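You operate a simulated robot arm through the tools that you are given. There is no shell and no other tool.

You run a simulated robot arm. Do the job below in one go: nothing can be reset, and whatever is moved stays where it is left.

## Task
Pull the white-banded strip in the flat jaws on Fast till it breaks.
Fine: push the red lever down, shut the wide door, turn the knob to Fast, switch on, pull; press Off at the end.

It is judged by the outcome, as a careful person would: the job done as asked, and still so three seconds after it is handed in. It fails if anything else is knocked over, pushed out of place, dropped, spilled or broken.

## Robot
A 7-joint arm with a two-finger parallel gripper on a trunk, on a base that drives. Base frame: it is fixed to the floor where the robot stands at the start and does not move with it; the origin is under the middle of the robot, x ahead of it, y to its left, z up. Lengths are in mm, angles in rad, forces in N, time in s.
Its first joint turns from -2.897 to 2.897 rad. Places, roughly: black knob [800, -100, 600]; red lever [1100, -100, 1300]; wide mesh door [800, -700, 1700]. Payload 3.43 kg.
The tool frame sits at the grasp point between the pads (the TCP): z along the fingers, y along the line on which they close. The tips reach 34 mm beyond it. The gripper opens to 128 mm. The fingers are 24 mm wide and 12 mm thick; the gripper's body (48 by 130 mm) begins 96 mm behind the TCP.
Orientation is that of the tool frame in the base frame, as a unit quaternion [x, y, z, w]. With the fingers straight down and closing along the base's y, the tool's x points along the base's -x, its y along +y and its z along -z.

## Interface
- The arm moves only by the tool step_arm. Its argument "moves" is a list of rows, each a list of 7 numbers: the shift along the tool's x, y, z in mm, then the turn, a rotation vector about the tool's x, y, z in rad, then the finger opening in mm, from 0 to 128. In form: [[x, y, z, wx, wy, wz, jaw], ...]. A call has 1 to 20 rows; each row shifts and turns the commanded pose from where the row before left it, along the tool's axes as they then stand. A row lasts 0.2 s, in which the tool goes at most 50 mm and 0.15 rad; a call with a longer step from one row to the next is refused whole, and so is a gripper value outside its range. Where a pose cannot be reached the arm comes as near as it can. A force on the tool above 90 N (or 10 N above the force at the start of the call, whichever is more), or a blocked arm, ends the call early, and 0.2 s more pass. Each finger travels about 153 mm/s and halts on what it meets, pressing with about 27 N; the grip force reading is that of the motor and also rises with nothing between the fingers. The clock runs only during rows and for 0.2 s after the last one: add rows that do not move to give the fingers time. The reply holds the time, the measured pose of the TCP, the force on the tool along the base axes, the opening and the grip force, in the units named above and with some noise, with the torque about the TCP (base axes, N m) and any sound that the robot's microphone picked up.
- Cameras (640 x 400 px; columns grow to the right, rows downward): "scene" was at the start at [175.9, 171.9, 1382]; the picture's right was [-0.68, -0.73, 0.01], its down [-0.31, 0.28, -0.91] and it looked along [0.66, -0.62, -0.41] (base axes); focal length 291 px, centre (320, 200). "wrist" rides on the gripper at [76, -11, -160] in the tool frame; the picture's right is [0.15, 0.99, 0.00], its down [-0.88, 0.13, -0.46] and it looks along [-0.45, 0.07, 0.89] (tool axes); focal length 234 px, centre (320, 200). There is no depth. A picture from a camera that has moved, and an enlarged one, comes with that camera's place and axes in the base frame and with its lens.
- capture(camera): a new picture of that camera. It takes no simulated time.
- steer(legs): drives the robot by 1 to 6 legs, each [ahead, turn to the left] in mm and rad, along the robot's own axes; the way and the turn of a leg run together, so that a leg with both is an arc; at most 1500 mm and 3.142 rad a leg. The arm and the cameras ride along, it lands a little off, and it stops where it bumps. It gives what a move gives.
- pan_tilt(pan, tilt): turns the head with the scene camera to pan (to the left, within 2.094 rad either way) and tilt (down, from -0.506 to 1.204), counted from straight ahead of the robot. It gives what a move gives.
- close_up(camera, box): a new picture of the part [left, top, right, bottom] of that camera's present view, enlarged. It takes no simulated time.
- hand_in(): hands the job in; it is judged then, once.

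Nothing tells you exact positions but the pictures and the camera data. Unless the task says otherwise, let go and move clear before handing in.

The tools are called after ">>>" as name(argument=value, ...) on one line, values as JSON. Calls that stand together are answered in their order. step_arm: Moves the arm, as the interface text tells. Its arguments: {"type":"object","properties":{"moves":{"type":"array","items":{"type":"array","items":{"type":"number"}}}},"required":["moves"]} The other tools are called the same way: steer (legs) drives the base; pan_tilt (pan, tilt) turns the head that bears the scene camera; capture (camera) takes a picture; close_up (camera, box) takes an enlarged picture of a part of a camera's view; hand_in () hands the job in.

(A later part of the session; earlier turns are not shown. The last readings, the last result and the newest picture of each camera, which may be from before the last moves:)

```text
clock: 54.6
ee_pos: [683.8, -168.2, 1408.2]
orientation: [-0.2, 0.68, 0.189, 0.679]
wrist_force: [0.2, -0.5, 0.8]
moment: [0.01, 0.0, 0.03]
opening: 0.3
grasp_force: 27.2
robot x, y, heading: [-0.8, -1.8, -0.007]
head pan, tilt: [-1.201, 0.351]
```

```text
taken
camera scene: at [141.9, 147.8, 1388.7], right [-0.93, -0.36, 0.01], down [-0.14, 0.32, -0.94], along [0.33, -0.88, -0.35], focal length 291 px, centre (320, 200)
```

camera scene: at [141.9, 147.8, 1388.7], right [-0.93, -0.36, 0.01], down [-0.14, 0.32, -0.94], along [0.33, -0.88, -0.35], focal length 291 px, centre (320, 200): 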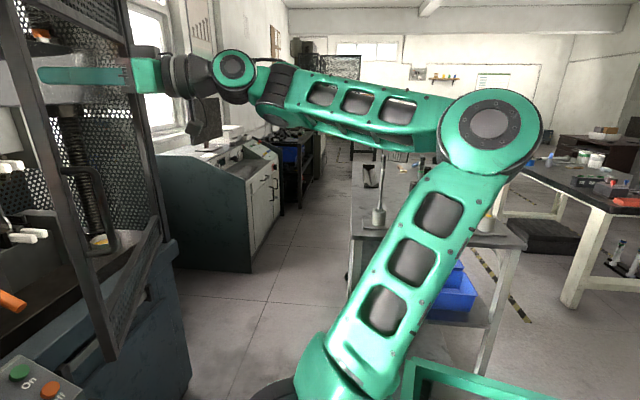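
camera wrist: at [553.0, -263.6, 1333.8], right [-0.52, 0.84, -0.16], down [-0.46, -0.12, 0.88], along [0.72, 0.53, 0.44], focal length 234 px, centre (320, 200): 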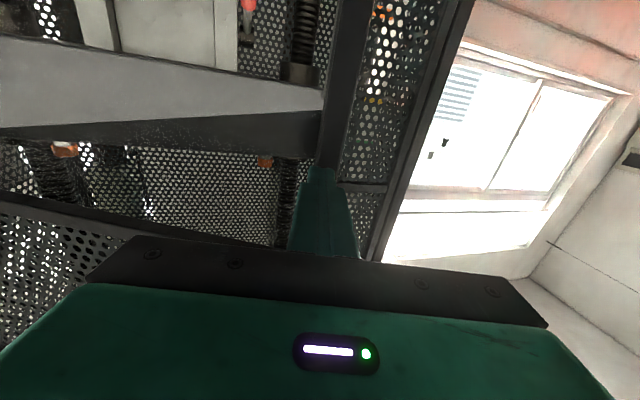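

The door is well on its way. I'll turn the head to watch the closing gap (the elbow is clear of it now) and check before the final push.

>>> pan_tilt(pan=-0.5, tilt=0.2)

>>> capture(camera="scene")

```text
clock: 55.7
ee_pos: [682.9, -167.6, 1408.3]
orientation: [-0.201, 0.681, 0.188, 0.679]
wrist_force: [0.2, -0.3, 0.3]
moment: [0.03, 0.01, -0.02]
opening: 0.1
grasp_force: 26.5
robot x, y, heading: [-0.2, 0.5, -0.004]
head pan, tilt: [-0.499, 0.201]
```

```text
taken
camera scene: at [190.5, 190.0, 1402.0], right [-0.48, -0.88, 0.01], down [-0.19, 0.1, -0.98], along [0.86, -0.47, -0.21], focal length 291 px, centre (320, 200)
```

scene: 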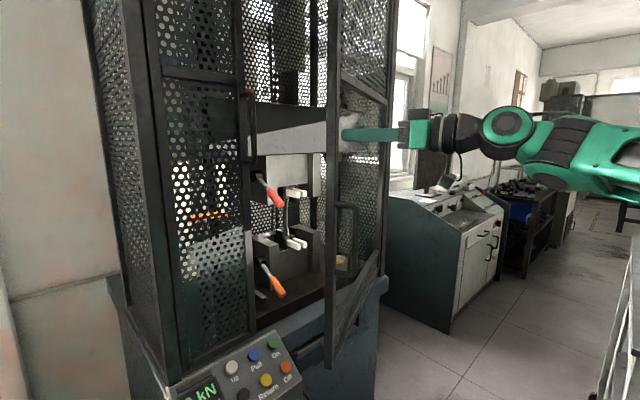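

The door is at roughly 68° and the fingertips sit on the post's outer face. I'll go on to about 85° slowly.

>>> step_arm(moves=[[0, 2, 17, 0, 0, 0, 0], [0, 1, 17, 0, 0, 0, 0], [0, 1, 17, 0, 0, 0, 0], [0, 0, 17, 0, 0, 0, 0], [0, 0, 16, 0, 0, 0, 0], [0, -1, 16, 0, 0, 0, 0], [0, -1.5, 16, 0, 0, 0, 0], [0, -1.5, 16, 0, 0, 0, 0], [0, -1.5, 14, 0, 0, 0, 0]])

>>> capture(camera="scene")

>>> capture(camera="wrist")

```text
clock: 57.7
ee_pos: [807.3, -94.6, 1408.2]
orientation: [-0.2, 0.681, 0.188, 0.679]
wrist_force: [-0.3, 0.1, 0.1]
moment: [-0.01, -0.03, -0.01]
opening: 0.0
grasp_force: 27.2
robot x, y, heading: [4.5, 0.1, -0.003]
head pan, tilt: [-0.499, 0.201]
```

```text
taken
camera scene: at [190.4, 190.0, 1402.0], right [-0.48, -0.88, 0.01], down [-0.19, 0.1, -0.98], along [0.86, -0.47, -0.21], focal length 291 px, centre (320, 200)
```

scene: 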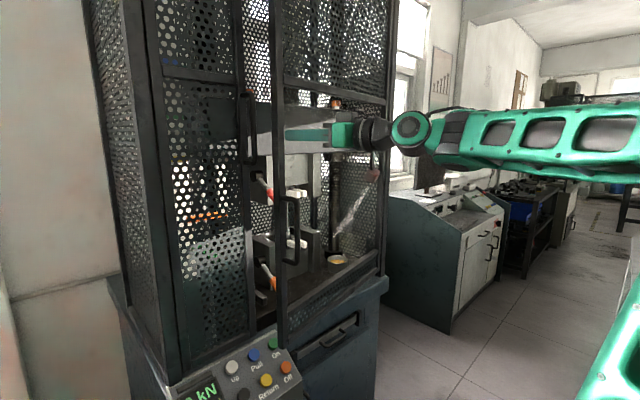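

```text
taken
camera wrist: at [677.2, -189.0, 1333.1], right [-0.52, 0.84, -0.16], down [-0.46, -0.11, 0.88], along [0.72, 0.54, 0.44], focal length 234 px, centre (320, 200)
```

wrist: 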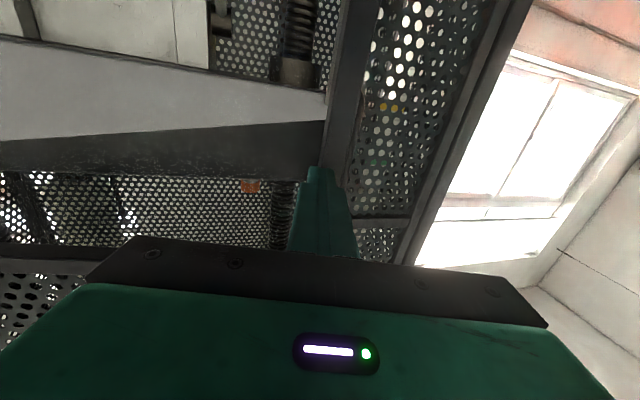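

About 82° now. I'll push the last stretch gently and watch for the latch or stop.

>>> step_arm(moves=[[0, 0, 12, 0, 0, 0, 0], [0, -1, 12, 0, 0, 0, 0], [0, -1.5, 12, 0, 0, 0, 0], [0, -1.5, 10, 0, 0, 0, 0], [0, -1.5, 8, 0, 0, 0, 0]])

>>> capture(camera="scene")

>>> capture(camera="wrist")

```text
clock: 58.9
ee_pos: [859.6, -66.7, 1406.9]
orientation: [-0.2, 0.681, 0.189, 0.679]
wrist_force: [-0.3, 0.1, 0.0]
moment: [-0.03, -0.01, 0.03]
opening: 0.0
grasp_force: 27.2
robot x, y, heading: [-0.7, -0.5, -0.001]
head pan, tilt: [-0.499, 0.201]
```

```text
taken
camera scene: at [190.5, 190.0, 1402.0], right [-0.48, -0.88, 0.01], down [-0.19, 0.1, -0.98], along [0.86, -0.47, -0.21], focal length 291 px, centre (320, 200)
```

scene: 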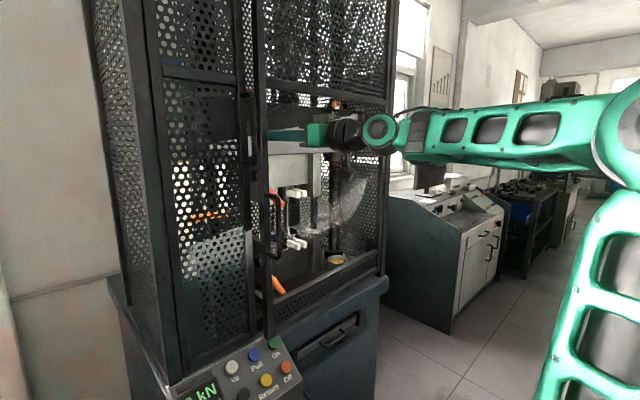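

```text
taken
camera wrist: at [728.7, -162.7, 1331.9], right [-0.52, 0.84, -0.16], down [-0.46, -0.12, 0.88], along [0.72, 0.54, 0.44], focal length 234 px, centre (320, 200)
```

wrist: 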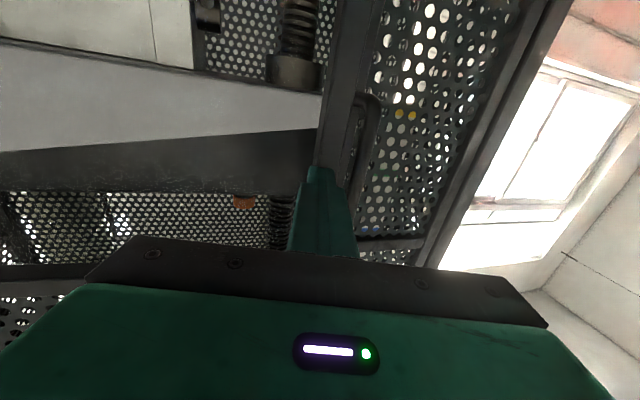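

Nearly shut. I'll press the last bit in small steps until the door meets its stop.

>>> step_arm(moves=[[0, -1, 5, 0, 0, 0, 0], [0, -1, 5, 0, 0, 0, 0], [0, -1, 5, 0, 0, 0, 0], [0, -1, 5, 0, 0, 0, 0], [0, -1, 4, 0, 0, 0, 0]])

>>> close_up(camera="scene", box=[200, 60, 420, 360])

>>> capture(camera="wrist")

```text
clock: 60.1
ee_pos: [883.1, -60.2, 1405.2]
orientation: [-0.2, 0.682, 0.187, 0.678]
wrist_force: [0.2, 0.0, 0.0]
moment: [0.0, 0.0, 0.02]
opening: 0.0
grasp_force: 26.9
robot x, y, heading: [-0.0, 1.2, -0.001]
head pan, tilt: [-0.499, 0.201]
```

```text
1.33 times, centred on (310, 210) of scene
camera zoom: at [190.6, 190.1, 1402.0], right [-0.48, -0.88, 0.01], down [-0.19, 0.1, -0.98], along [0.86, -0.47, -0.21], focal length 389 px, centre (333, 187)
```

zoom: 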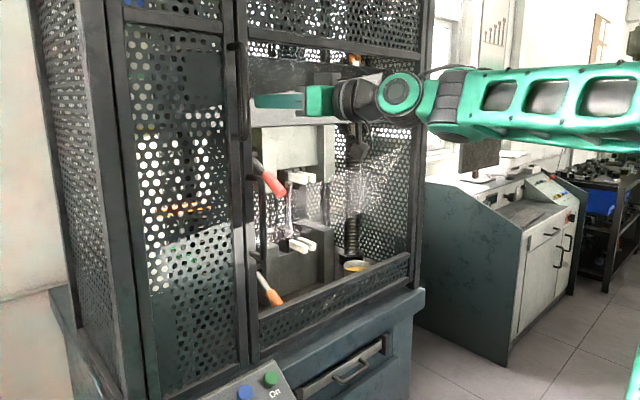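

```text
taken
camera wrist: at [751.6, -155.6, 1331.2], right [-0.52, 0.84, -0.16], down [-0.46, -0.12, 0.88], along [0.72, 0.54, 0.44], focal length 234 px, centre (320, 200)
```

wrist: 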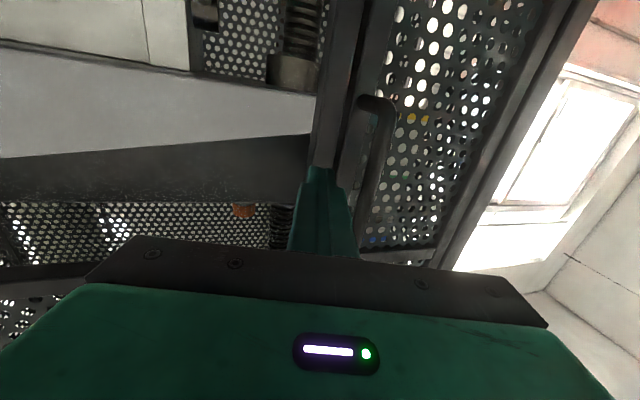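

It looks almost shut but I feel no stop yet, so I'll press a little more.

>>> step_arm(moves=[[0, -0.5, 4, 0, 0, 0, 0], [0, -0.5, 4, 0, 0, 0, 0], [0, -0.5, 4, 0, 0, 0, 0], [0, -0.5, 4, 0, 0, 0, 0]])

>>> close_up(camera="scene", box=[220, 60, 300, 360])

>>> capture(camera="wrist")

```text
clock: 61.1
ee_pos: [896.7, -54.1, 1405.9]
orientation: [-0.2, 0.681, 0.189, 0.678]
wrist_force: [-0.5, -0.7, -0.1]
moment: [0.0, 0.01, -0.01]
opening: 0.0
grasp_force: 28.0
robot x, y, heading: [0.5, -0.9, 0.002]
head pan, tilt: [-0.499, 0.201]
```

```text
1.33 times, centred on (260, 210) of scene
camera zoom: at [190.6, 190.1, 1402.0], right [-0.48, -0.88, 0.01], down [-0.19, 0.1, -0.98], along [0.86, -0.47, -0.21], focal length 389 px, centre (400, 187)
```

zoom: 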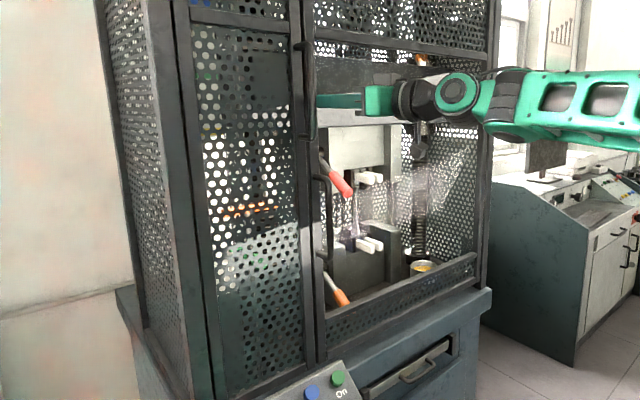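

```text
taken
camera wrist: at [765.6, -149.1, 1331.1], right [-0.52, 0.84, -0.16], down [-0.46, -0.12, 0.88], along [0.72, 0.54, 0.44], focal length 234 px, centre (320, 200)
```

wrist: 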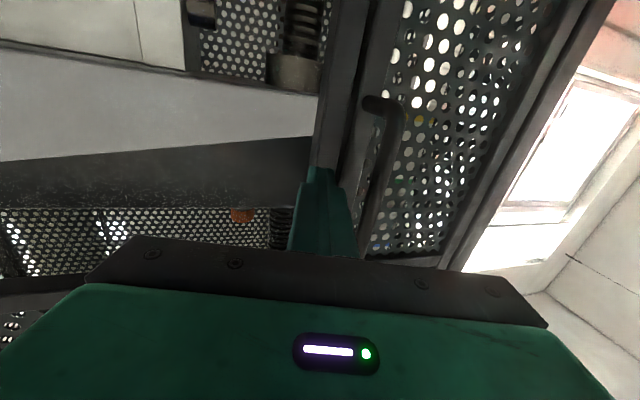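

Still no resistance; I'll keep easing it in until it seats.

>>> step_arm(moves=[[0, -0.5, 4, 0, 0, 0, 0], [0, -0.5, 4, 0, 0, 0, 0], [0, -0.5, 4, 0, 0, 0, 0], [0, -0.5, 4, 0, 0, 0, 0], [0, -0.5, 4, 0, 0, 0, 0]])

>>> close_up(camera="scene", box=[230, 60, 310, 180])

>>> capture(camera="wrist")

```text
clock: 62.2
ee_pos: [899.8, -44.9, 1407.4]
orientation: [-0.204, 0.681, 0.191, 0.677]
wrist_force: [-46.0, -3.5, 5.0]
moment: [0.38, -0.29, 0.25]
opening: 0.0
grasp_force: 26.9
robot x, y, heading: [-1.8, 1.6, -0.005]
head pan, tilt: [-0.499, 0.201]
stopped in row 5: the force on the tool passed its limit at 94 N (the readings are from after the stop); the commanded pose is now the measured one
```

```text
3.33 times, centred on (270, 120) of scene
camera zoom: at [186.5, 189.0, 1402.5], right [-0.48, -0.88, 0.0], down [-0.19, 0.1, -0.98], along [0.86, -0.47, -0.21], focal length 972 px, centre (487, 467)
```

zoom: 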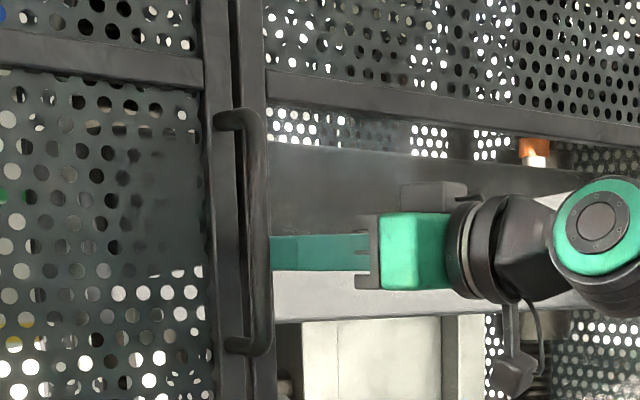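

```text
taken
camera wrist: at [770.4, -142.5, 1334.2], right [-0.53, 0.83, -0.16], down [-0.45, -0.12, 0.88], along [0.72, 0.54, 0.44], focal length 234 px, centre (320, 200)
```

wrist: 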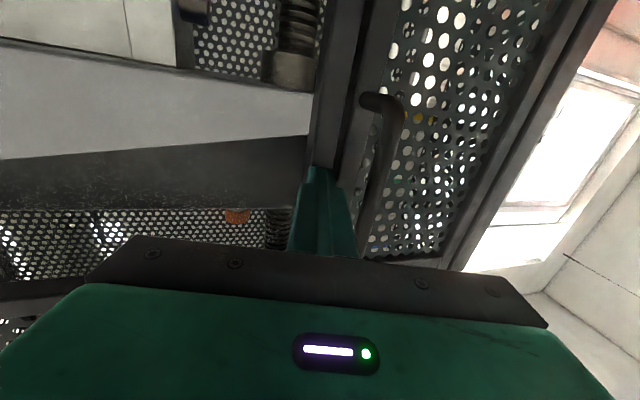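

The door hit its stop (force spiked), so it should be shut. I'll back straight off and look at the seam.

>>> step_arm(moves=[[0, 0, -15, 0, 0, 0, 0], [0, -2, -25, 0, 0, 0, 0], [0, -3, -40, 0, 0, 0, 0], [0, -3, -45, 0, 0, 0, 0], [0, -3, -45, 0, 0, 0, 0]])

>>> capture(camera="scene")

>>> close_up(camera="scene", box=[220, 60, 420, 360])

>>> capture(camera="wrist")

```text
clock: 63.4
ee_pos: [760.8, -144.6, 1409.1]
orientation: [-0.202, 0.684, 0.187, 0.676]
wrist_force: [1.2, 0.5, 0.4]
moment: [0.01, -0.06, 0.0]
opening: 0.4
grasp_force: 26.8
robot x, y, heading: [0.8, -1.3, -0.004]
head pan, tilt: [-0.499, 0.201]
```

```text
taken
camera scene: at [191.1, 189.8, 1401.9], right [-0.48, -0.88, 0.01], down [-0.19, 0.1, -0.98], along [0.86, -0.47, -0.21], focal length 291 px, centre (320, 200)
```

scene: 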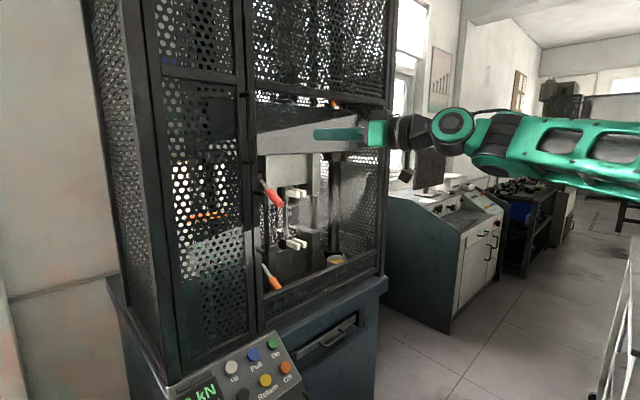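

```text
1.33 times, centred on (320, 210) of scene
camera zoom: at [191.1, 189.8, 1401.9], right [-0.48, -0.88, 0.01], down [-0.19, 0.1, -0.98], along [0.86, -0.47, -0.21], focal length 389 px, centre (320, 187)
```

zoom: 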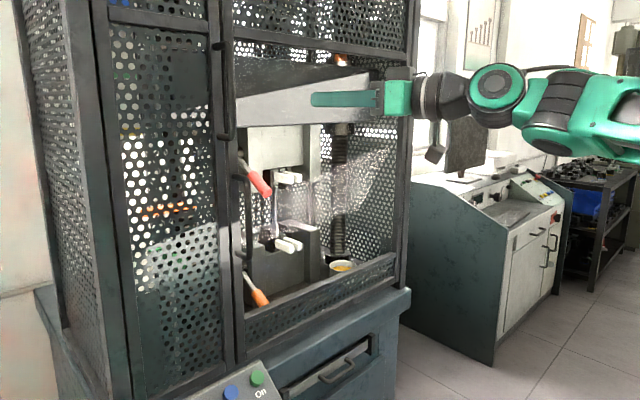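

```text
taken
camera wrist: at [629.3, -239.2, 1335.9], right [-0.52, 0.84, -0.16], down [-0.45, -0.11, 0.89], along [0.72, 0.54, 0.44], focal length 234 px, centre (320, 200)
```

wrist: 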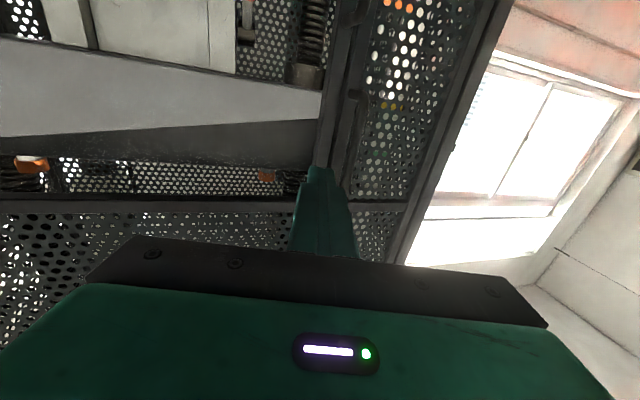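

The door stands flush with the frame after letting go. A closer look at the seam and bottom rail to be sure.

>>> close_up(camera="scene", box=[225, 240, 305, 350])

>>> close_up(camera="scene", box=[225, 60, 305, 170])

>>> close_up(camera="scene", box=[330, 180, 400, 310])

```text
3.64 times, centred on (265, 295) of scene
camera zoom: at [191.1, 189.8, 1401.9], right [-0.48, -0.88, 0.01], down [-0.19, 0.1, -0.98], along [0.86, -0.47, -0.21], focal length 1060 px, centre (520, -146)
```

zoom: 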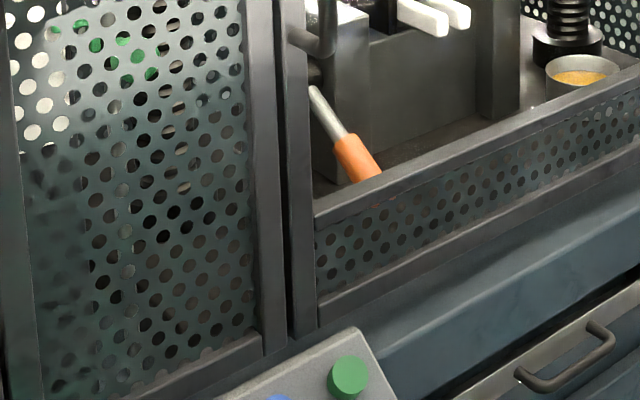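

```text
3.64 times, centred on (265, 115) of scene
camera zoom: at [191.1, 189.8, 1401.9], right [-0.48, -0.88, 0.01], down [-0.19, 0.1, -0.98], along [0.86, -0.47, -0.21], focal length 1060 px, centre (520, 509)
```

zoom: 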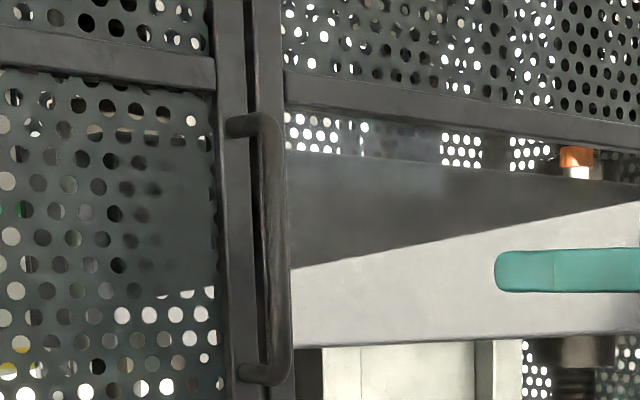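

```text
3.08 times, centred on (365, 245) of scene
camera zoom: at [191.1, 189.8, 1401.9], right [-0.48, -0.88, 0.01], down [-0.19, 0.1, -0.98], along [0.86, -0.47, -0.21], focal length 897 px, centre (182, 62)
```

zoom: 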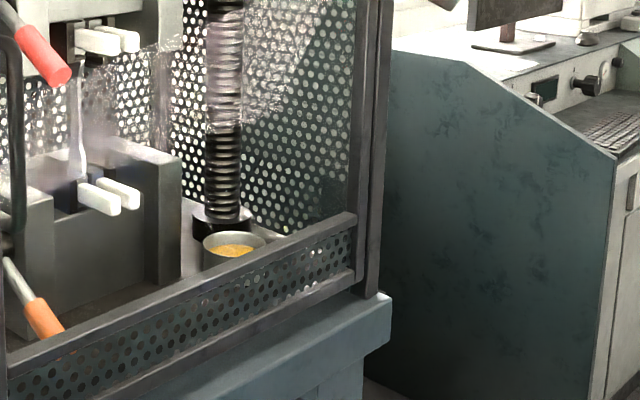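

The door is shut with an even narrow seam. Next is the Slow/Fast knob on the panel front near [781, -72, 609]; I may want to back the base up a bit for room, so I'll check what is behind me.

>>> pan_tilt(pan=2.05, tilt=0.6)

>>> capture(camera="scene")

>>> pan_tilt(pan=-0.2, tilt=0.6)

>>> capture(camera="scene")

>>> close_up(camera="scene", box=[260, 180, 420, 310])

```text
clock: 65.7
ee_pos: [760.1, -142.8, 1408.7]
orientation: [-0.201, 0.684, 0.186, 0.677]
wrist_force: [-0.6, 0.3, -1.0]
moment: [0.04, 0.04, -0.01]
opening: 0.1
grasp_force: 27.5
robot x, y, heading: [-0.4, 0.7, -0.003]
head pan, tilt: [2.051, 0.6]
```

```text
taken
camera scene: at [67.8, 313.0, 1366.9], right [0.89, 0.46, -0.01], down [0.25, -0.5, -0.83], along [-0.39, 0.73, -0.56], focal length 291 px, centre (320, 200)
```

scene: 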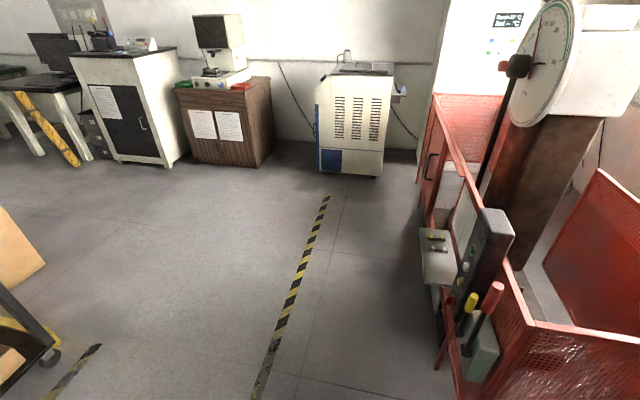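

```text
clock: 67.8
ee_pos: [760.1, -143.2, 1409.2]
orientation: [-0.201, 0.684, 0.186, 0.677]
wrist_force: [0.2, 0.0, -1.1]
moment: [-0.02, 0.02, 0.01]
opening: 0.0
grasp_force: 26.9
robot x, y, heading: [1.0, 1.1, -0.004]
head pan, tilt: [-0.201, 0.6]
```

```text
taken
camera scene: at [194.9, 216.6, 1365.1], right [-0.2, -0.98, 0.0], down [-0.56, 0.11, -0.82], along [0.8, -0.17, -0.58], focal length 291 px, centre (320, 200)
```

scene: 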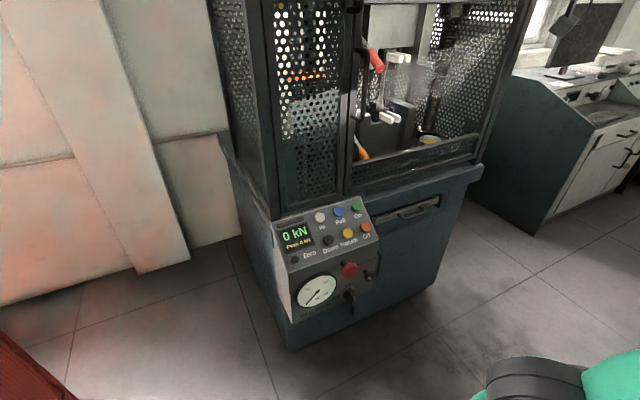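

```text
3.08 times, centred on (340, 245) of scene
camera zoom: at [194.9, 216.6, 1365.1], right [-0.2, -0.98, 0.0], down [-0.56, 0.11, -0.82], along [0.8, -0.17, -0.58], focal length 897 px, centre (258, 62)
```

zoom: 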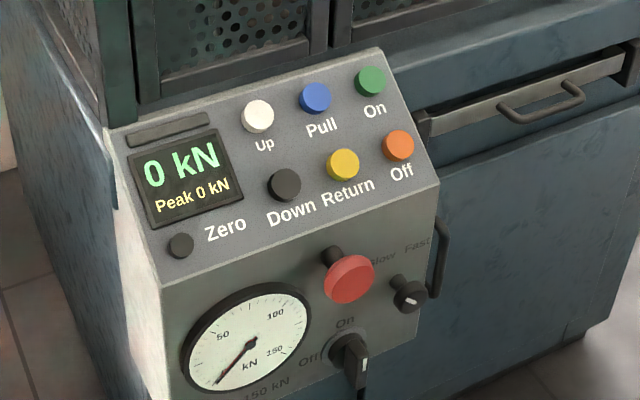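

Behind me is clear floor. I'll back the base up 150 mm to give the arm comfortable room for the panel work.

>>> steer(legs=[[-150, 0]])

>>> capture(camera="scene")

```text
clock: 69.2
ee_pos: [614.2, -141.7, 1408.9]
orientation: [-0.2, 0.684, 0.186, 0.677]
wrist_force: [0.7, -0.4, 0.3]
moment: [0.0, 0.01, -0.02]
opening: 0.1
grasp_force: 26.8
robot x, y, heading: [-149.1, 1.4, -0.006]
head pan, tilt: [-0.201, 0.6]
```

```text
taken
camera scene: at [48.4, 217.3, 1365.2], right [-0.2, -0.98, 0.0], down [-0.56, 0.11, -0.82], along [0.8, -0.17, -0.58], focal length 291 px, centre (320, 200)
```

scene: 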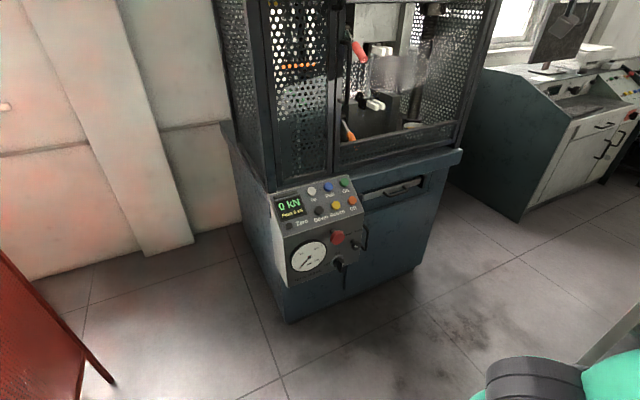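

Base is 150 mm back. Now I'll lower the arm in front of the panel in stages, squaring it to the machine as it goes, and check the elbow.

>>> step_arm(moves=[[45, 0, 0, 0.045, 0, 0, 0], [45, 0, 0, 0.045, 0, 0, 0], [45, 0, 0, 0.045, 0, 0, 0], [45, 0, 0, 0.045, 0, 0, 0], [45, 0, 0, 0.045, 0, 0, 0], [45, 0, 0, 0.045, 0, 0, 0], [45, 0, 0, 0, 0, 0, 0]])

>>> pan_tilt(pan=-0.9, tilt=0.5)

>>> capture(camera="scene")

>>> capture(camera="wrist")

```text
clock: 70.8
ee_pos: [601.3, -147.0, 1096.9]
orientation: [-0.111, 0.699, 0.091, 0.701]
wrist_force: [0.2, 1.4, 0.3]
moment: [-0.01, 0.0, -0.05]
opening: 0.0
grasp_force: 26.5
robot x, y, heading: [-147.7, 0.1, -0.002]
head pan, tilt: [-0.201, 0.6]
```

```text
clock: 71.9
ee_pos: [601.1, -148.2, 1099.2]
orientation: [-0.108, 0.698, 0.092, 0.702]
wrist_force: [0.0, 0.2, 0.2]
moment: [-0.01, -0.01, -0.01]
opening: 0.0
grasp_force: 27.1
robot x, y, heading: [-150.3, -0.5, -0.001]
head pan, tilt: [-0.901, 0.499]
```

```text
taken
camera scene: at [18.4, 163.7, 1374.6], right [-0.78, -0.62, 0.01], down [-0.31, 0.38, -0.87], along [0.54, -0.69, -0.49], focal length 291 px, centre (320, 200)
```

scene: 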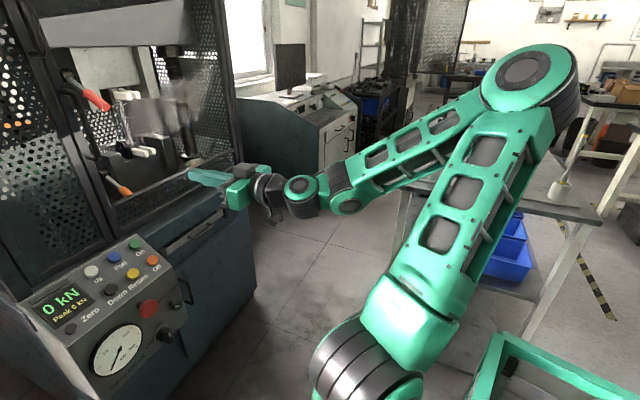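

```text
taken
camera wrist: at [450.6, -205.5, 1023.3], right [-0.28, 0.95, -0.17], down [-0.48, 0.02, 0.88], along [0.83, 0.32, 0.45], focal length 234 px, centre (320, 200)
```

wrist: 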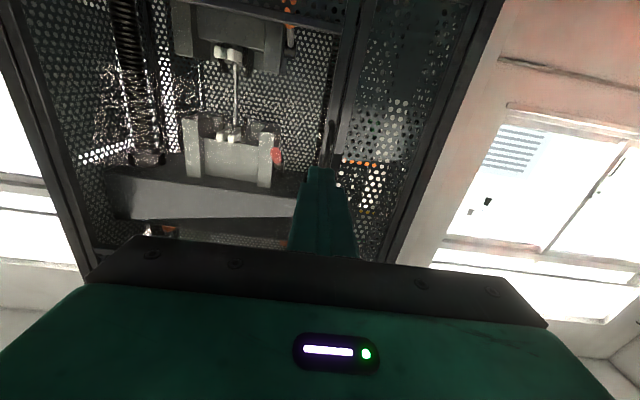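

The elbow is clear of the table. I'll continue lowering toward knob height.

>>> step_arm(moves=[[45, 0, 0, 0, 0, 0, 0], [45, 0, 0, 0, 0, 0, 0], [45, 0, 0, 0, 0, 0, 0], [45, 0, 0, 0, 0, 0, 0], [45, 0, 0, 0, 0, 0, 0], [45, 0, 0, 0, 0, 0, 0], [45, 0, 0, 0, 0, 0, 0]])

>>> capture(camera="scene")

>>> capture(camera="wrist")

```text
clock: 73.5
ee_pos: [615.3, -175.8, 827.1]
orientation: [-0.107, 0.698, 0.091, 0.702]
wrist_force: [-0.1, 0.0, -0.3]
moment: [0.02, 0.02, 0.06]
opening: 0.1
grasp_force: 26.7
out of reach, approached as far as the arm can: row 1, 2, 3, 4
robot x, y, heading: [-142.5, -1.3, 0.002]
head pan, tilt: [-0.901, 0.499]
```

```text
taken
camera scene: at [18.1, 163.6, 1374.7], right [-0.79, -0.62, 0.01], down [-0.31, 0.38, -0.87], along [0.54, -0.69, -0.49], focal length 291 px, centre (320, 200)
```

scene: 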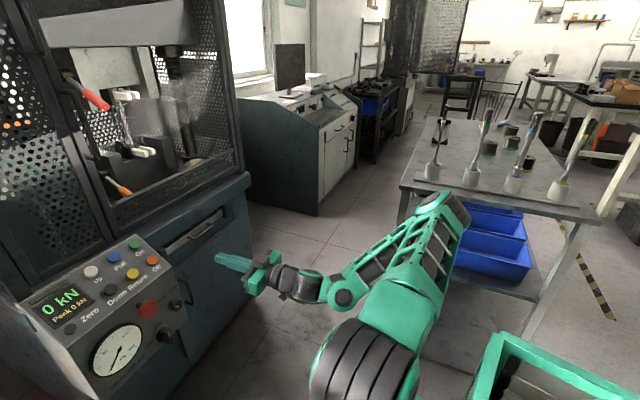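

```text
taken
camera wrist: at [464.8, -233.6, 751.4], right [-0.28, 0.95, -0.17], down [-0.48, 0.02, 0.88], along [0.83, 0.32, 0.45], focal length 234 px, centre (320, 200)
```

wrist: 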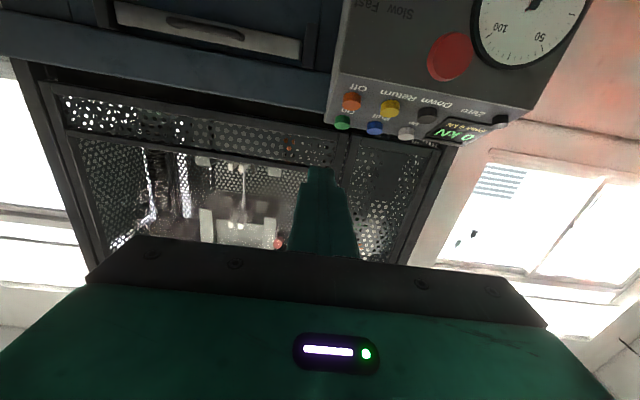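

I can now see the knob area at the top of the wrist view. I'll go a bit lower and closer to view the knob and main switch squarely.

>>> step_arm(moves=[[40, 12, 0, 0, 0, 0, 0], [40, 12, 0, 0, 0, 0, 0], [40, 12, 0, 0, 0, 0, 0], [30, 12, 0, 0, 0, 0, 0], [0, 0, 0, 0, 0, 0, 0]])

>>> capture(camera="wrist")

>>> close_up(camera="wrist", box=[280, 0, 480, 140])

>>> capture(camera="scene")

```text
clock: 74.7
ee_pos: [627.6, -169.7, 777.7]
orientation: [-0.109, 0.699, 0.092, 0.701]
wrist_force: [0.5, -0.3, 0.3]
moment: [0.0, 0.01, 0.0]
opening: 0.0
grasp_force: 26.5
out of reach, approached as far as the arm can: row 2, 3, 4
robot x, y, heading: [-145.7, -0.7, -0.003]
head pan, tilt: [-0.901, 0.499]
```

```text
taken
camera wrist: at [477.3, -228.5, 702.0], right [-0.28, 0.95, -0.17], down [-0.48, 0.02, 0.88], along [0.83, 0.33, 0.45], focal length 234 px, centre (320, 200)
```

wrist: 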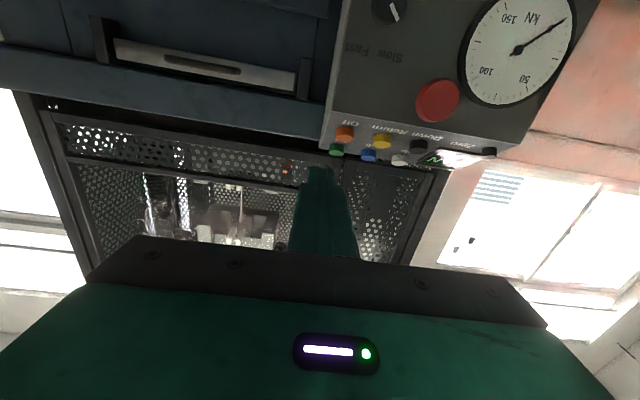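

```text
2.86 times, centred on (380, 70) of wrist
camera zoom: at [477.3, -228.5, 702.0], right [-0.28, 0.95, -0.17], down [-0.48, 0.02, 0.88], along [0.83, 0.33, 0.45], focal length 669 px, centre (149, 571)
```

zoom: 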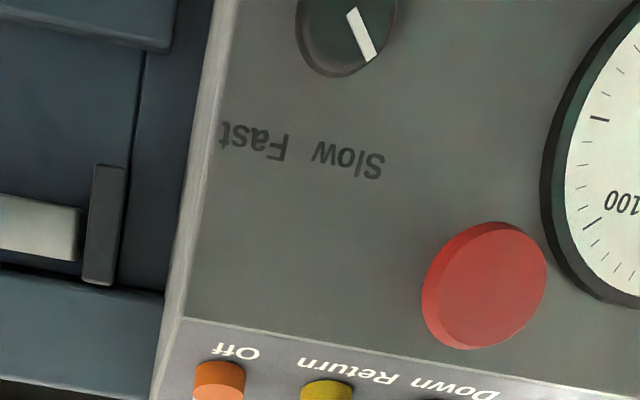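

```text
taken
camera scene: at [18.5, 163.6, 1374.6], right [-0.79, -0.62, 0.01], down [-0.31, 0.38, -0.87], along [0.54, -0.69, -0.49], focal length 291 px, centre (320, 200)
```

scene: 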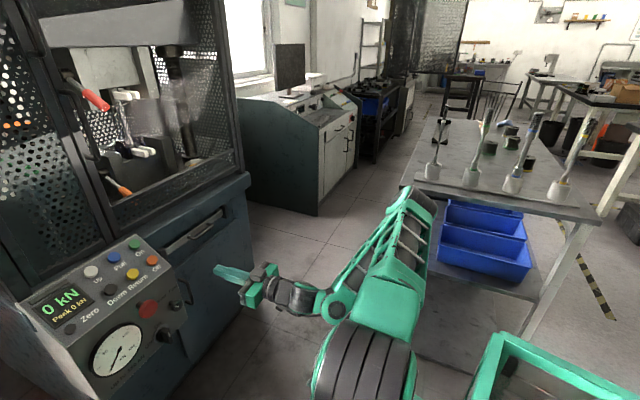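

The knob points about 40° left (Slow) and needs to go about 40° right (Fast); the tool can't stay level this low, so I'll tilt it about 50° downward and grip the knob from above-front. First I tilt here in free space.

>>> step_arm(moves=[[0, 0, 0, 0, 0.145, 0, 0], [0, 0, 0, 0, 0.145, 0, 0], [0, 0, 0, 0, 0.145, 0, 0], [0, 0, 0, 0, 0.145, 0, 0], [0, 0, 0, 0, 0.145, 0, 0], [0, 0, 0, 0, 0.145, 0, 0], [0, 0, 0, 0, 0, 0, 0]])

>>> capture(camera="wrist")

>>> capture(camera="scene")

```text
clock: 76.3
ee_pos: [626.1, -170.4, 776.6]
orientation: [-0.137, 0.929, 0.037, 0.342]
wrist_force: [0.4, -0.7, 0.0]
moment: [-0.01, -0.05, 0.01]
opening: 0.2
grasp_force: 27.2
robot x, y, heading: [-146.4, 3.9, -0.005]
head pan, tilt: [-0.901, 0.499]
```

```text
taken
camera wrist: at [474.6, -225.5, 850.6], right [-0.38, 0.92, -0.12], down [0.32, 0.25, 0.91], along [0.87, 0.31, -0.39], focal length 234 px, centre (320, 200)
```

wrist: 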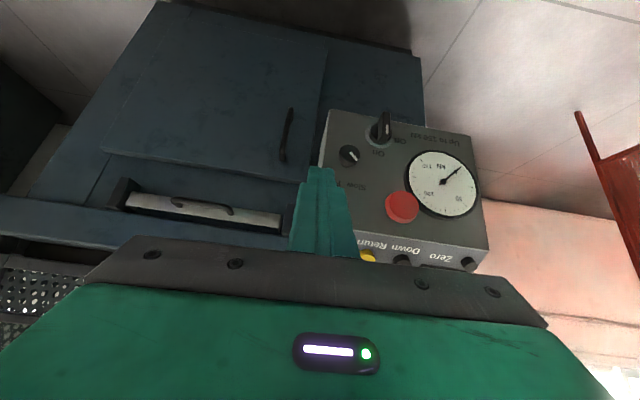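

```text
taken
camera scene: at [18.5, 163.6, 1374.6], right [-0.79, -0.62, 0.01], down [-0.31, 0.38, -0.87], along [0.54, -0.69, -0.49], focal length 291 px, centre (320, 200)
```

scene: 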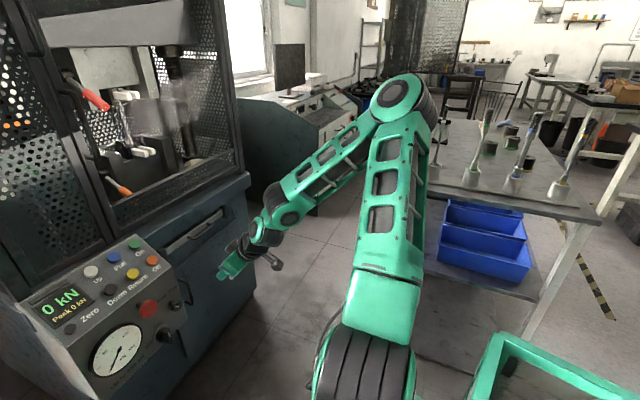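

Now the wrist camera looks straight at the panel front. I'll enlarge the knob and the main switch.

>>> close_up(camera="wrist", box=[310, 90, 450, 210])

>>> close_up(camera="scene", box=[30, 220, 200, 390])

```text
3.33 times, centred on (380, 150) of wrist
camera zoom: at [474.6, -225.5, 850.6], right [-0.38, 0.92, -0.12], down [0.32, 0.25, 0.91], along [0.87, 0.31, -0.39], focal length 781 px, centre (120, 367)
```

zoom: 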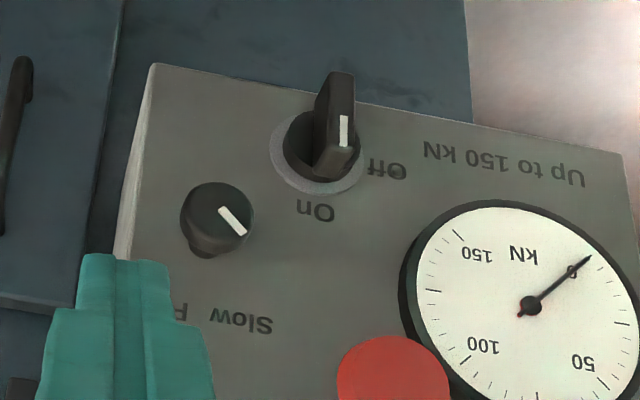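

```text
2.35 times, centred on (115, 305) of scene
camera zoom: at [18.5, 163.6, 1374.6], right [-0.79, -0.62, 0.01], down [-0.31, 0.38, -0.87], along [0.54, -0.69, -0.49], focal length 686 px, centre (802, -47)
```

zoom: 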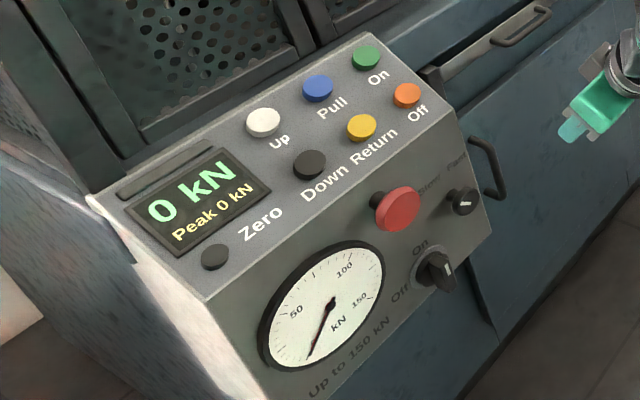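

The main switch's bar is upright at On (display is lit), so "switch on" is the green On button; the knob pointer sits at Slow. I'll move to a standoff in front of the knob, roll the tool about the knob's axis by -40°, and open the fingers.

>>> step_arm(moves=[[5.9, 12.5, 34.9, 0, 0, 0, 20], [5.9, 12.5, 34.9, 0, 0, 0, 40], [5.9, 12.5, 34.9, 0, 0, 0, 64], [5.9, 12.5, 34.9, 0, 0, 0, 64], [5.9, 12.5, 34.9, 0, 0, 0, 64], [0, 0, 0, 0.1073, 0, -0.09, 64], [0, 0, 0, 0.1073, 0, -0.09, 64], [0, 0, 0, 0.1073, 0, -0.09, 64], [0, 0, 0, 0.1073, 0, -0.09, 64], [0, 0, 0, 0.1073, 0, -0.09, 64], [0, 0, 0, 0, 0, 0, 64]])

>>> capture(camera="wrist")

>>> capture(camera="scene")

```text
clock: 78.7
ee_pos: [697.6, -90.5, 622.4]
orientation: [-0.243, 0.852, -0.284, 0.366]
wrist_force: [-0.1, 0.3, -0.2]
moment: [0.0, 0.05, 0.0]
opening: 63.9
grasp_force: 0.1
robot x, y, heading: [-145.8, 2.6, -0.004]
head pan, tilt: [-0.901, 0.499]
```

```text
taken
camera wrist: at [530.8, -97.9, 684.4], right [-0.29, 0.62, -0.73], down [0.17, 0.78, 0.6], along [0.94, 0.06, -0.33], focal length 234 px, centre (320, 200)
```

wrist: 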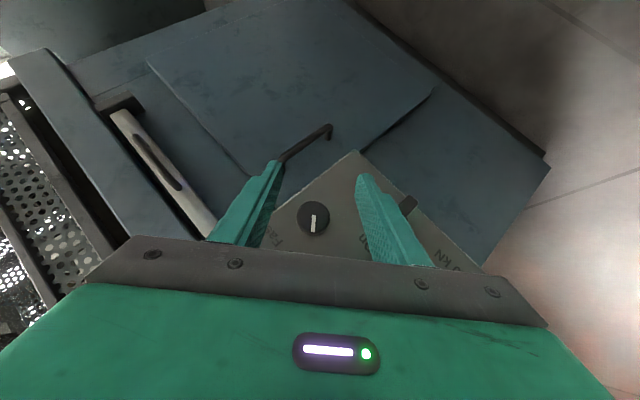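

```text
taken
camera scene: at [18.6, 163.7, 1374.6], right [-0.79, -0.62, 0.01], down [-0.31, 0.38, -0.87], along [0.54, -0.69, -0.49], focal length 291 px, centre (320, 200)
```

scene: 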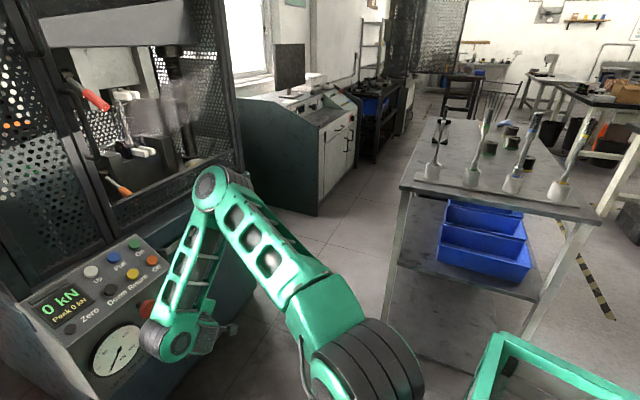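

The knob now sits between the open fingers in the wrist view. I'll zoom in to check alignment before moving in.

>>> close_up(camera="wrist", box=[230, 140, 430, 270])

```text
3.08 times, centred on (330, 205) of wrist
camera zoom: at [530.8, -97.9, 684.4], right [-0.29, 0.62, -0.73], down [0.17, 0.78, 0.6], along [0.94, 0.06, -0.33], focal length 720 px, centre (289, 185)
```

zoom: 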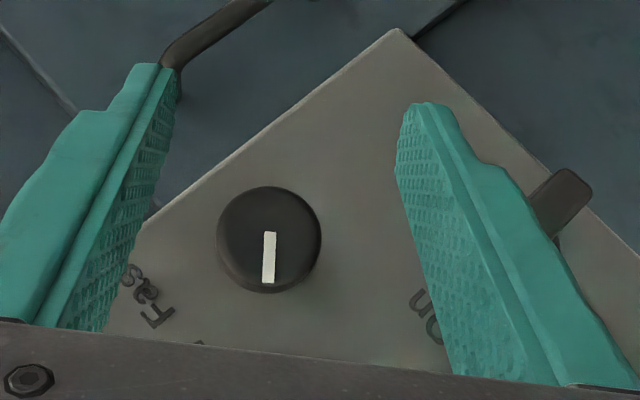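

Alignment is within about 6 mm. I'll correct that while moving 45 mm closer and check again.

>>> step_arm(moves=[[-12.8, 0.7, 8.1, 0, 0, 0, 64], [-12.8, 0.7, 8.1, 0, 0, 0, 64], [-12.8, 0.7, 8.1, 0, 0, 0, 64], [0, 0, 0, 0, 0, 0, 64]])

>>> close_up(camera="wrist", box=[230, 140, 430, 270])

>>> close_up(camera="scene", box=[80, 220, 240, 370])

```text
clock: 79.7
ee_pos: [737.4, -70.4, 627.1]
orientation: [-0.244, 0.852, -0.284, 0.366]
wrist_force: [-0.2, 0.0, -0.4]
moment: [-0.03, -0.02, 0.02]
opening: 64.1
grasp_force: 0.0
robot x, y, heading: [-148.2, 0.3, -0.006]
head pan, tilt: [-0.901, 0.499]
```

```text
3.08 times, centred on (330, 205) of wrist
camera zoom: at [571.5, -78.3, 688.1], right [-0.29, 0.62, -0.73], down [0.17, 0.78, 0.6], along [0.94, 0.06, -0.33], focal length 720 px, centre (289, 185)
```

zoom: 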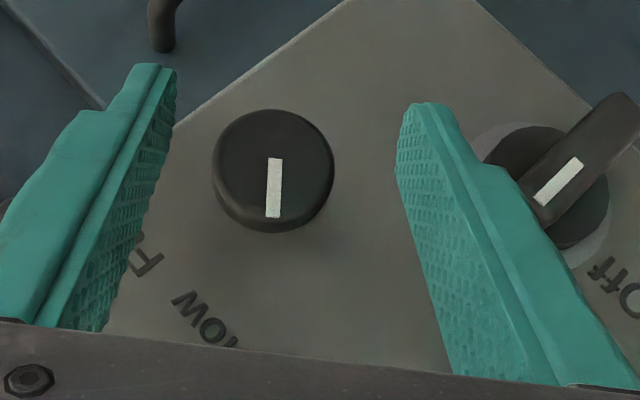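

```text
2.67 times, centred on (160, 295) of scene
camera zoom: at [18.6, 163.6, 1374.6], right [-0.79, -0.62, 0.01], down [-0.31, 0.38, -0.87], along [0.54, -0.69, -0.49], focal length 777 px, centre (747, -53)
```

zoom: 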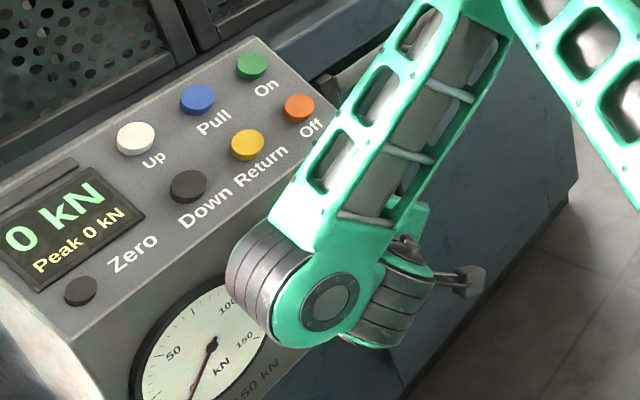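

Well centred now (within 3 mm). I'll go in the last 30 mm with the fingers straddling the knob.

>>> step_arm(moves=[[-7.2, -0.5, 7, 0, 0, 0, 64], [-7.2, -0.5, 7, 0, 0, 0, 64], [-7.2, -0.5, 7, 0, 0, 0, 64], [0, 0, 0, 0, 0, 0, 64]])

>>> close_up(camera="wrist", box=[230, 140, 430, 270])

```text
clock: 80.7
ee_pos: [768.4, -66.3, 626.5]
orientation: [-0.244, 0.852, -0.284, 0.366]
wrist_force: [0.5, 0.6, 0.2]
moment: [0.03, 0.0, 0.0]
opening: 63.7
grasp_force: 0.1
robot x, y, heading: [-147.2, -1.7, -0.004]
head pan, tilt: [-0.901, 0.499]
```

```text
3.08 times, centred on (330, 205) of wrist
camera zoom: at [601.2, -73.4, 688.6], right [-0.29, 0.62, -0.73], down [0.17, 0.78, 0.6], along [0.94, 0.06, -0.33], focal length 720 px, centre (289, 185)
```

zoom: 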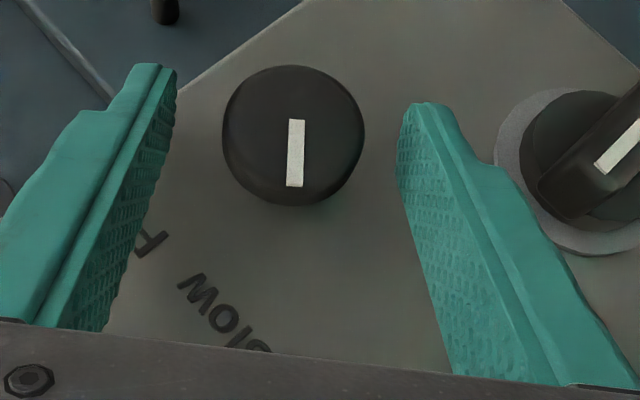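

The knob is centred between the pads. I'll advance 5 mm more and close the fingers on it.

>>> step_arm(moves=[[-3.8, 1.9, 3.2, 0, 0, 0, 64], [0, 0, 0, 0, 0, 0, 50], [0, 0, 0, 0, 0, 0, 30], [0, 0, 0, 0, 0, 0, 20], [0, 0, 0, 0, 0, 0, 20]])

>>> close_up(camera="wrist", box=[230, 140, 430, 270])

```text
clock: 81.9
ee_pos: [772.8, -64.7, 626.0]
orientation: [-0.244, 0.852, -0.285, 0.366]
wrist_force: [5.1, -10.6, 11.5]
moment: [-0.24, -0.03, -0.17]
opening: 37.7
grasp_force: 45.1
robot x, y, heading: [-145.0, -2.9, -0.002]
head pan, tilt: [-0.901, 0.499]
```

```text
3.08 times, centred on (330, 205) of wrist
camera zoom: at [606.0, -71.1, 687.7], right [-0.29, 0.62, -0.73], down [0.16, 0.78, 0.6], along [0.94, 0.06, -0.33], focal length 720 px, centre (289, 185)
```

zoom: 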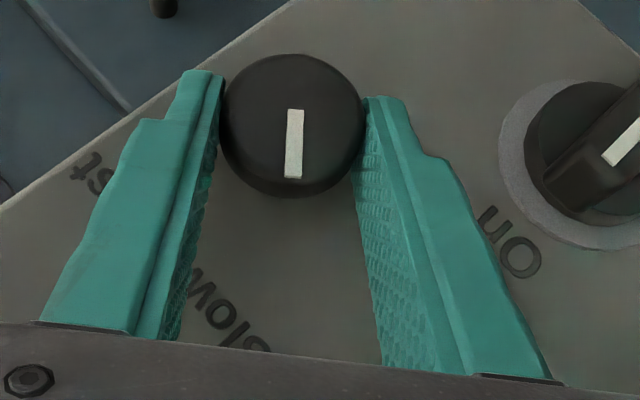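

The knob is gripped (38 mm). I'll turn it clockwise about its own axis, half the way first, then check the pointer.

>>> step_arm(moves=[[0.12, -2.57, 0.14, -0.1072, 0, 0.09, 20], [0.12, -2.57, 0.14, -0.1072, 0, 0.09, 20], [0.12, -2.57, 0.14, -0.1072, 0, 0.09, 20], [0.12, -2.57, 0.14, -0.1072, 0, 0.09, 20], [0.12, -2.57, 0.14, -0.1072, 0, 0.09, 20]])

>>> capture(camera="wrist")

>>> close_up(camera="wrist", box=[230, 140, 430, 270])

```text
clock: 83.1
ee_pos: [775.6, -73.3, 630.7]
orientation: [-0.137, 0.928, 0.038, 0.343]
wrist_force: [13.8, -6.7, 8.3]
moment: [0.15, -1.15, -0.39]
opening: 37.5
grasp_force: 45.4
robot x, y, heading: [-146.0, -1.3, 0.001]
head pan, tilt: [-0.901, 0.499]
```

```text
taken
camera wrist: at [622.6, -128.3, 703.2], right [-0.38, 0.92, -0.12], down [0.32, 0.25, 0.91], along [0.87, 0.31, -0.39], focal length 234 px, centre (320, 200)
```

wrist: 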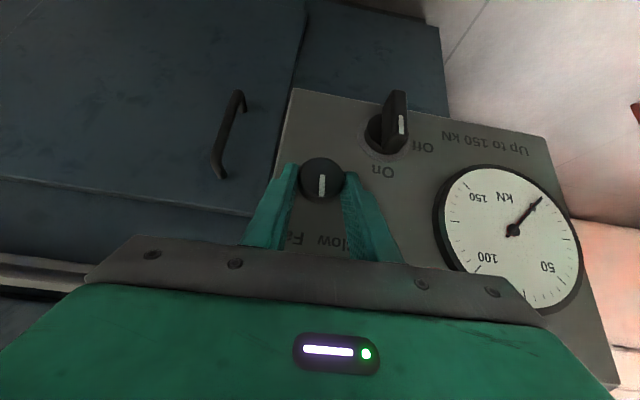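

```text
3.08 times, centred on (330, 205) of wrist
camera zoom: at [622.6, -128.3, 703.2], right [-0.38, 0.92, -0.12], down [0.32, 0.25, 0.91], along [0.87, 0.31, -0.39], focal length 720 px, centre (289, 185)
```

zoom: 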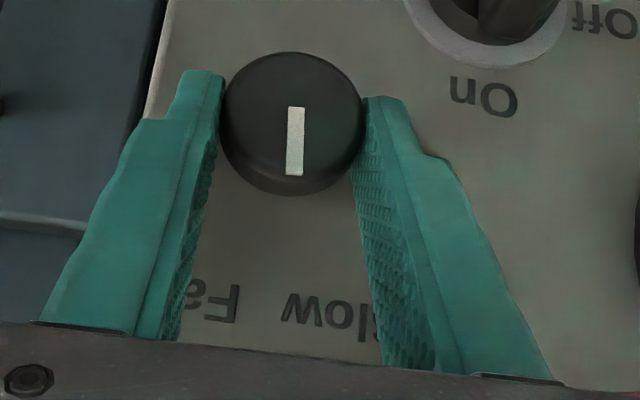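

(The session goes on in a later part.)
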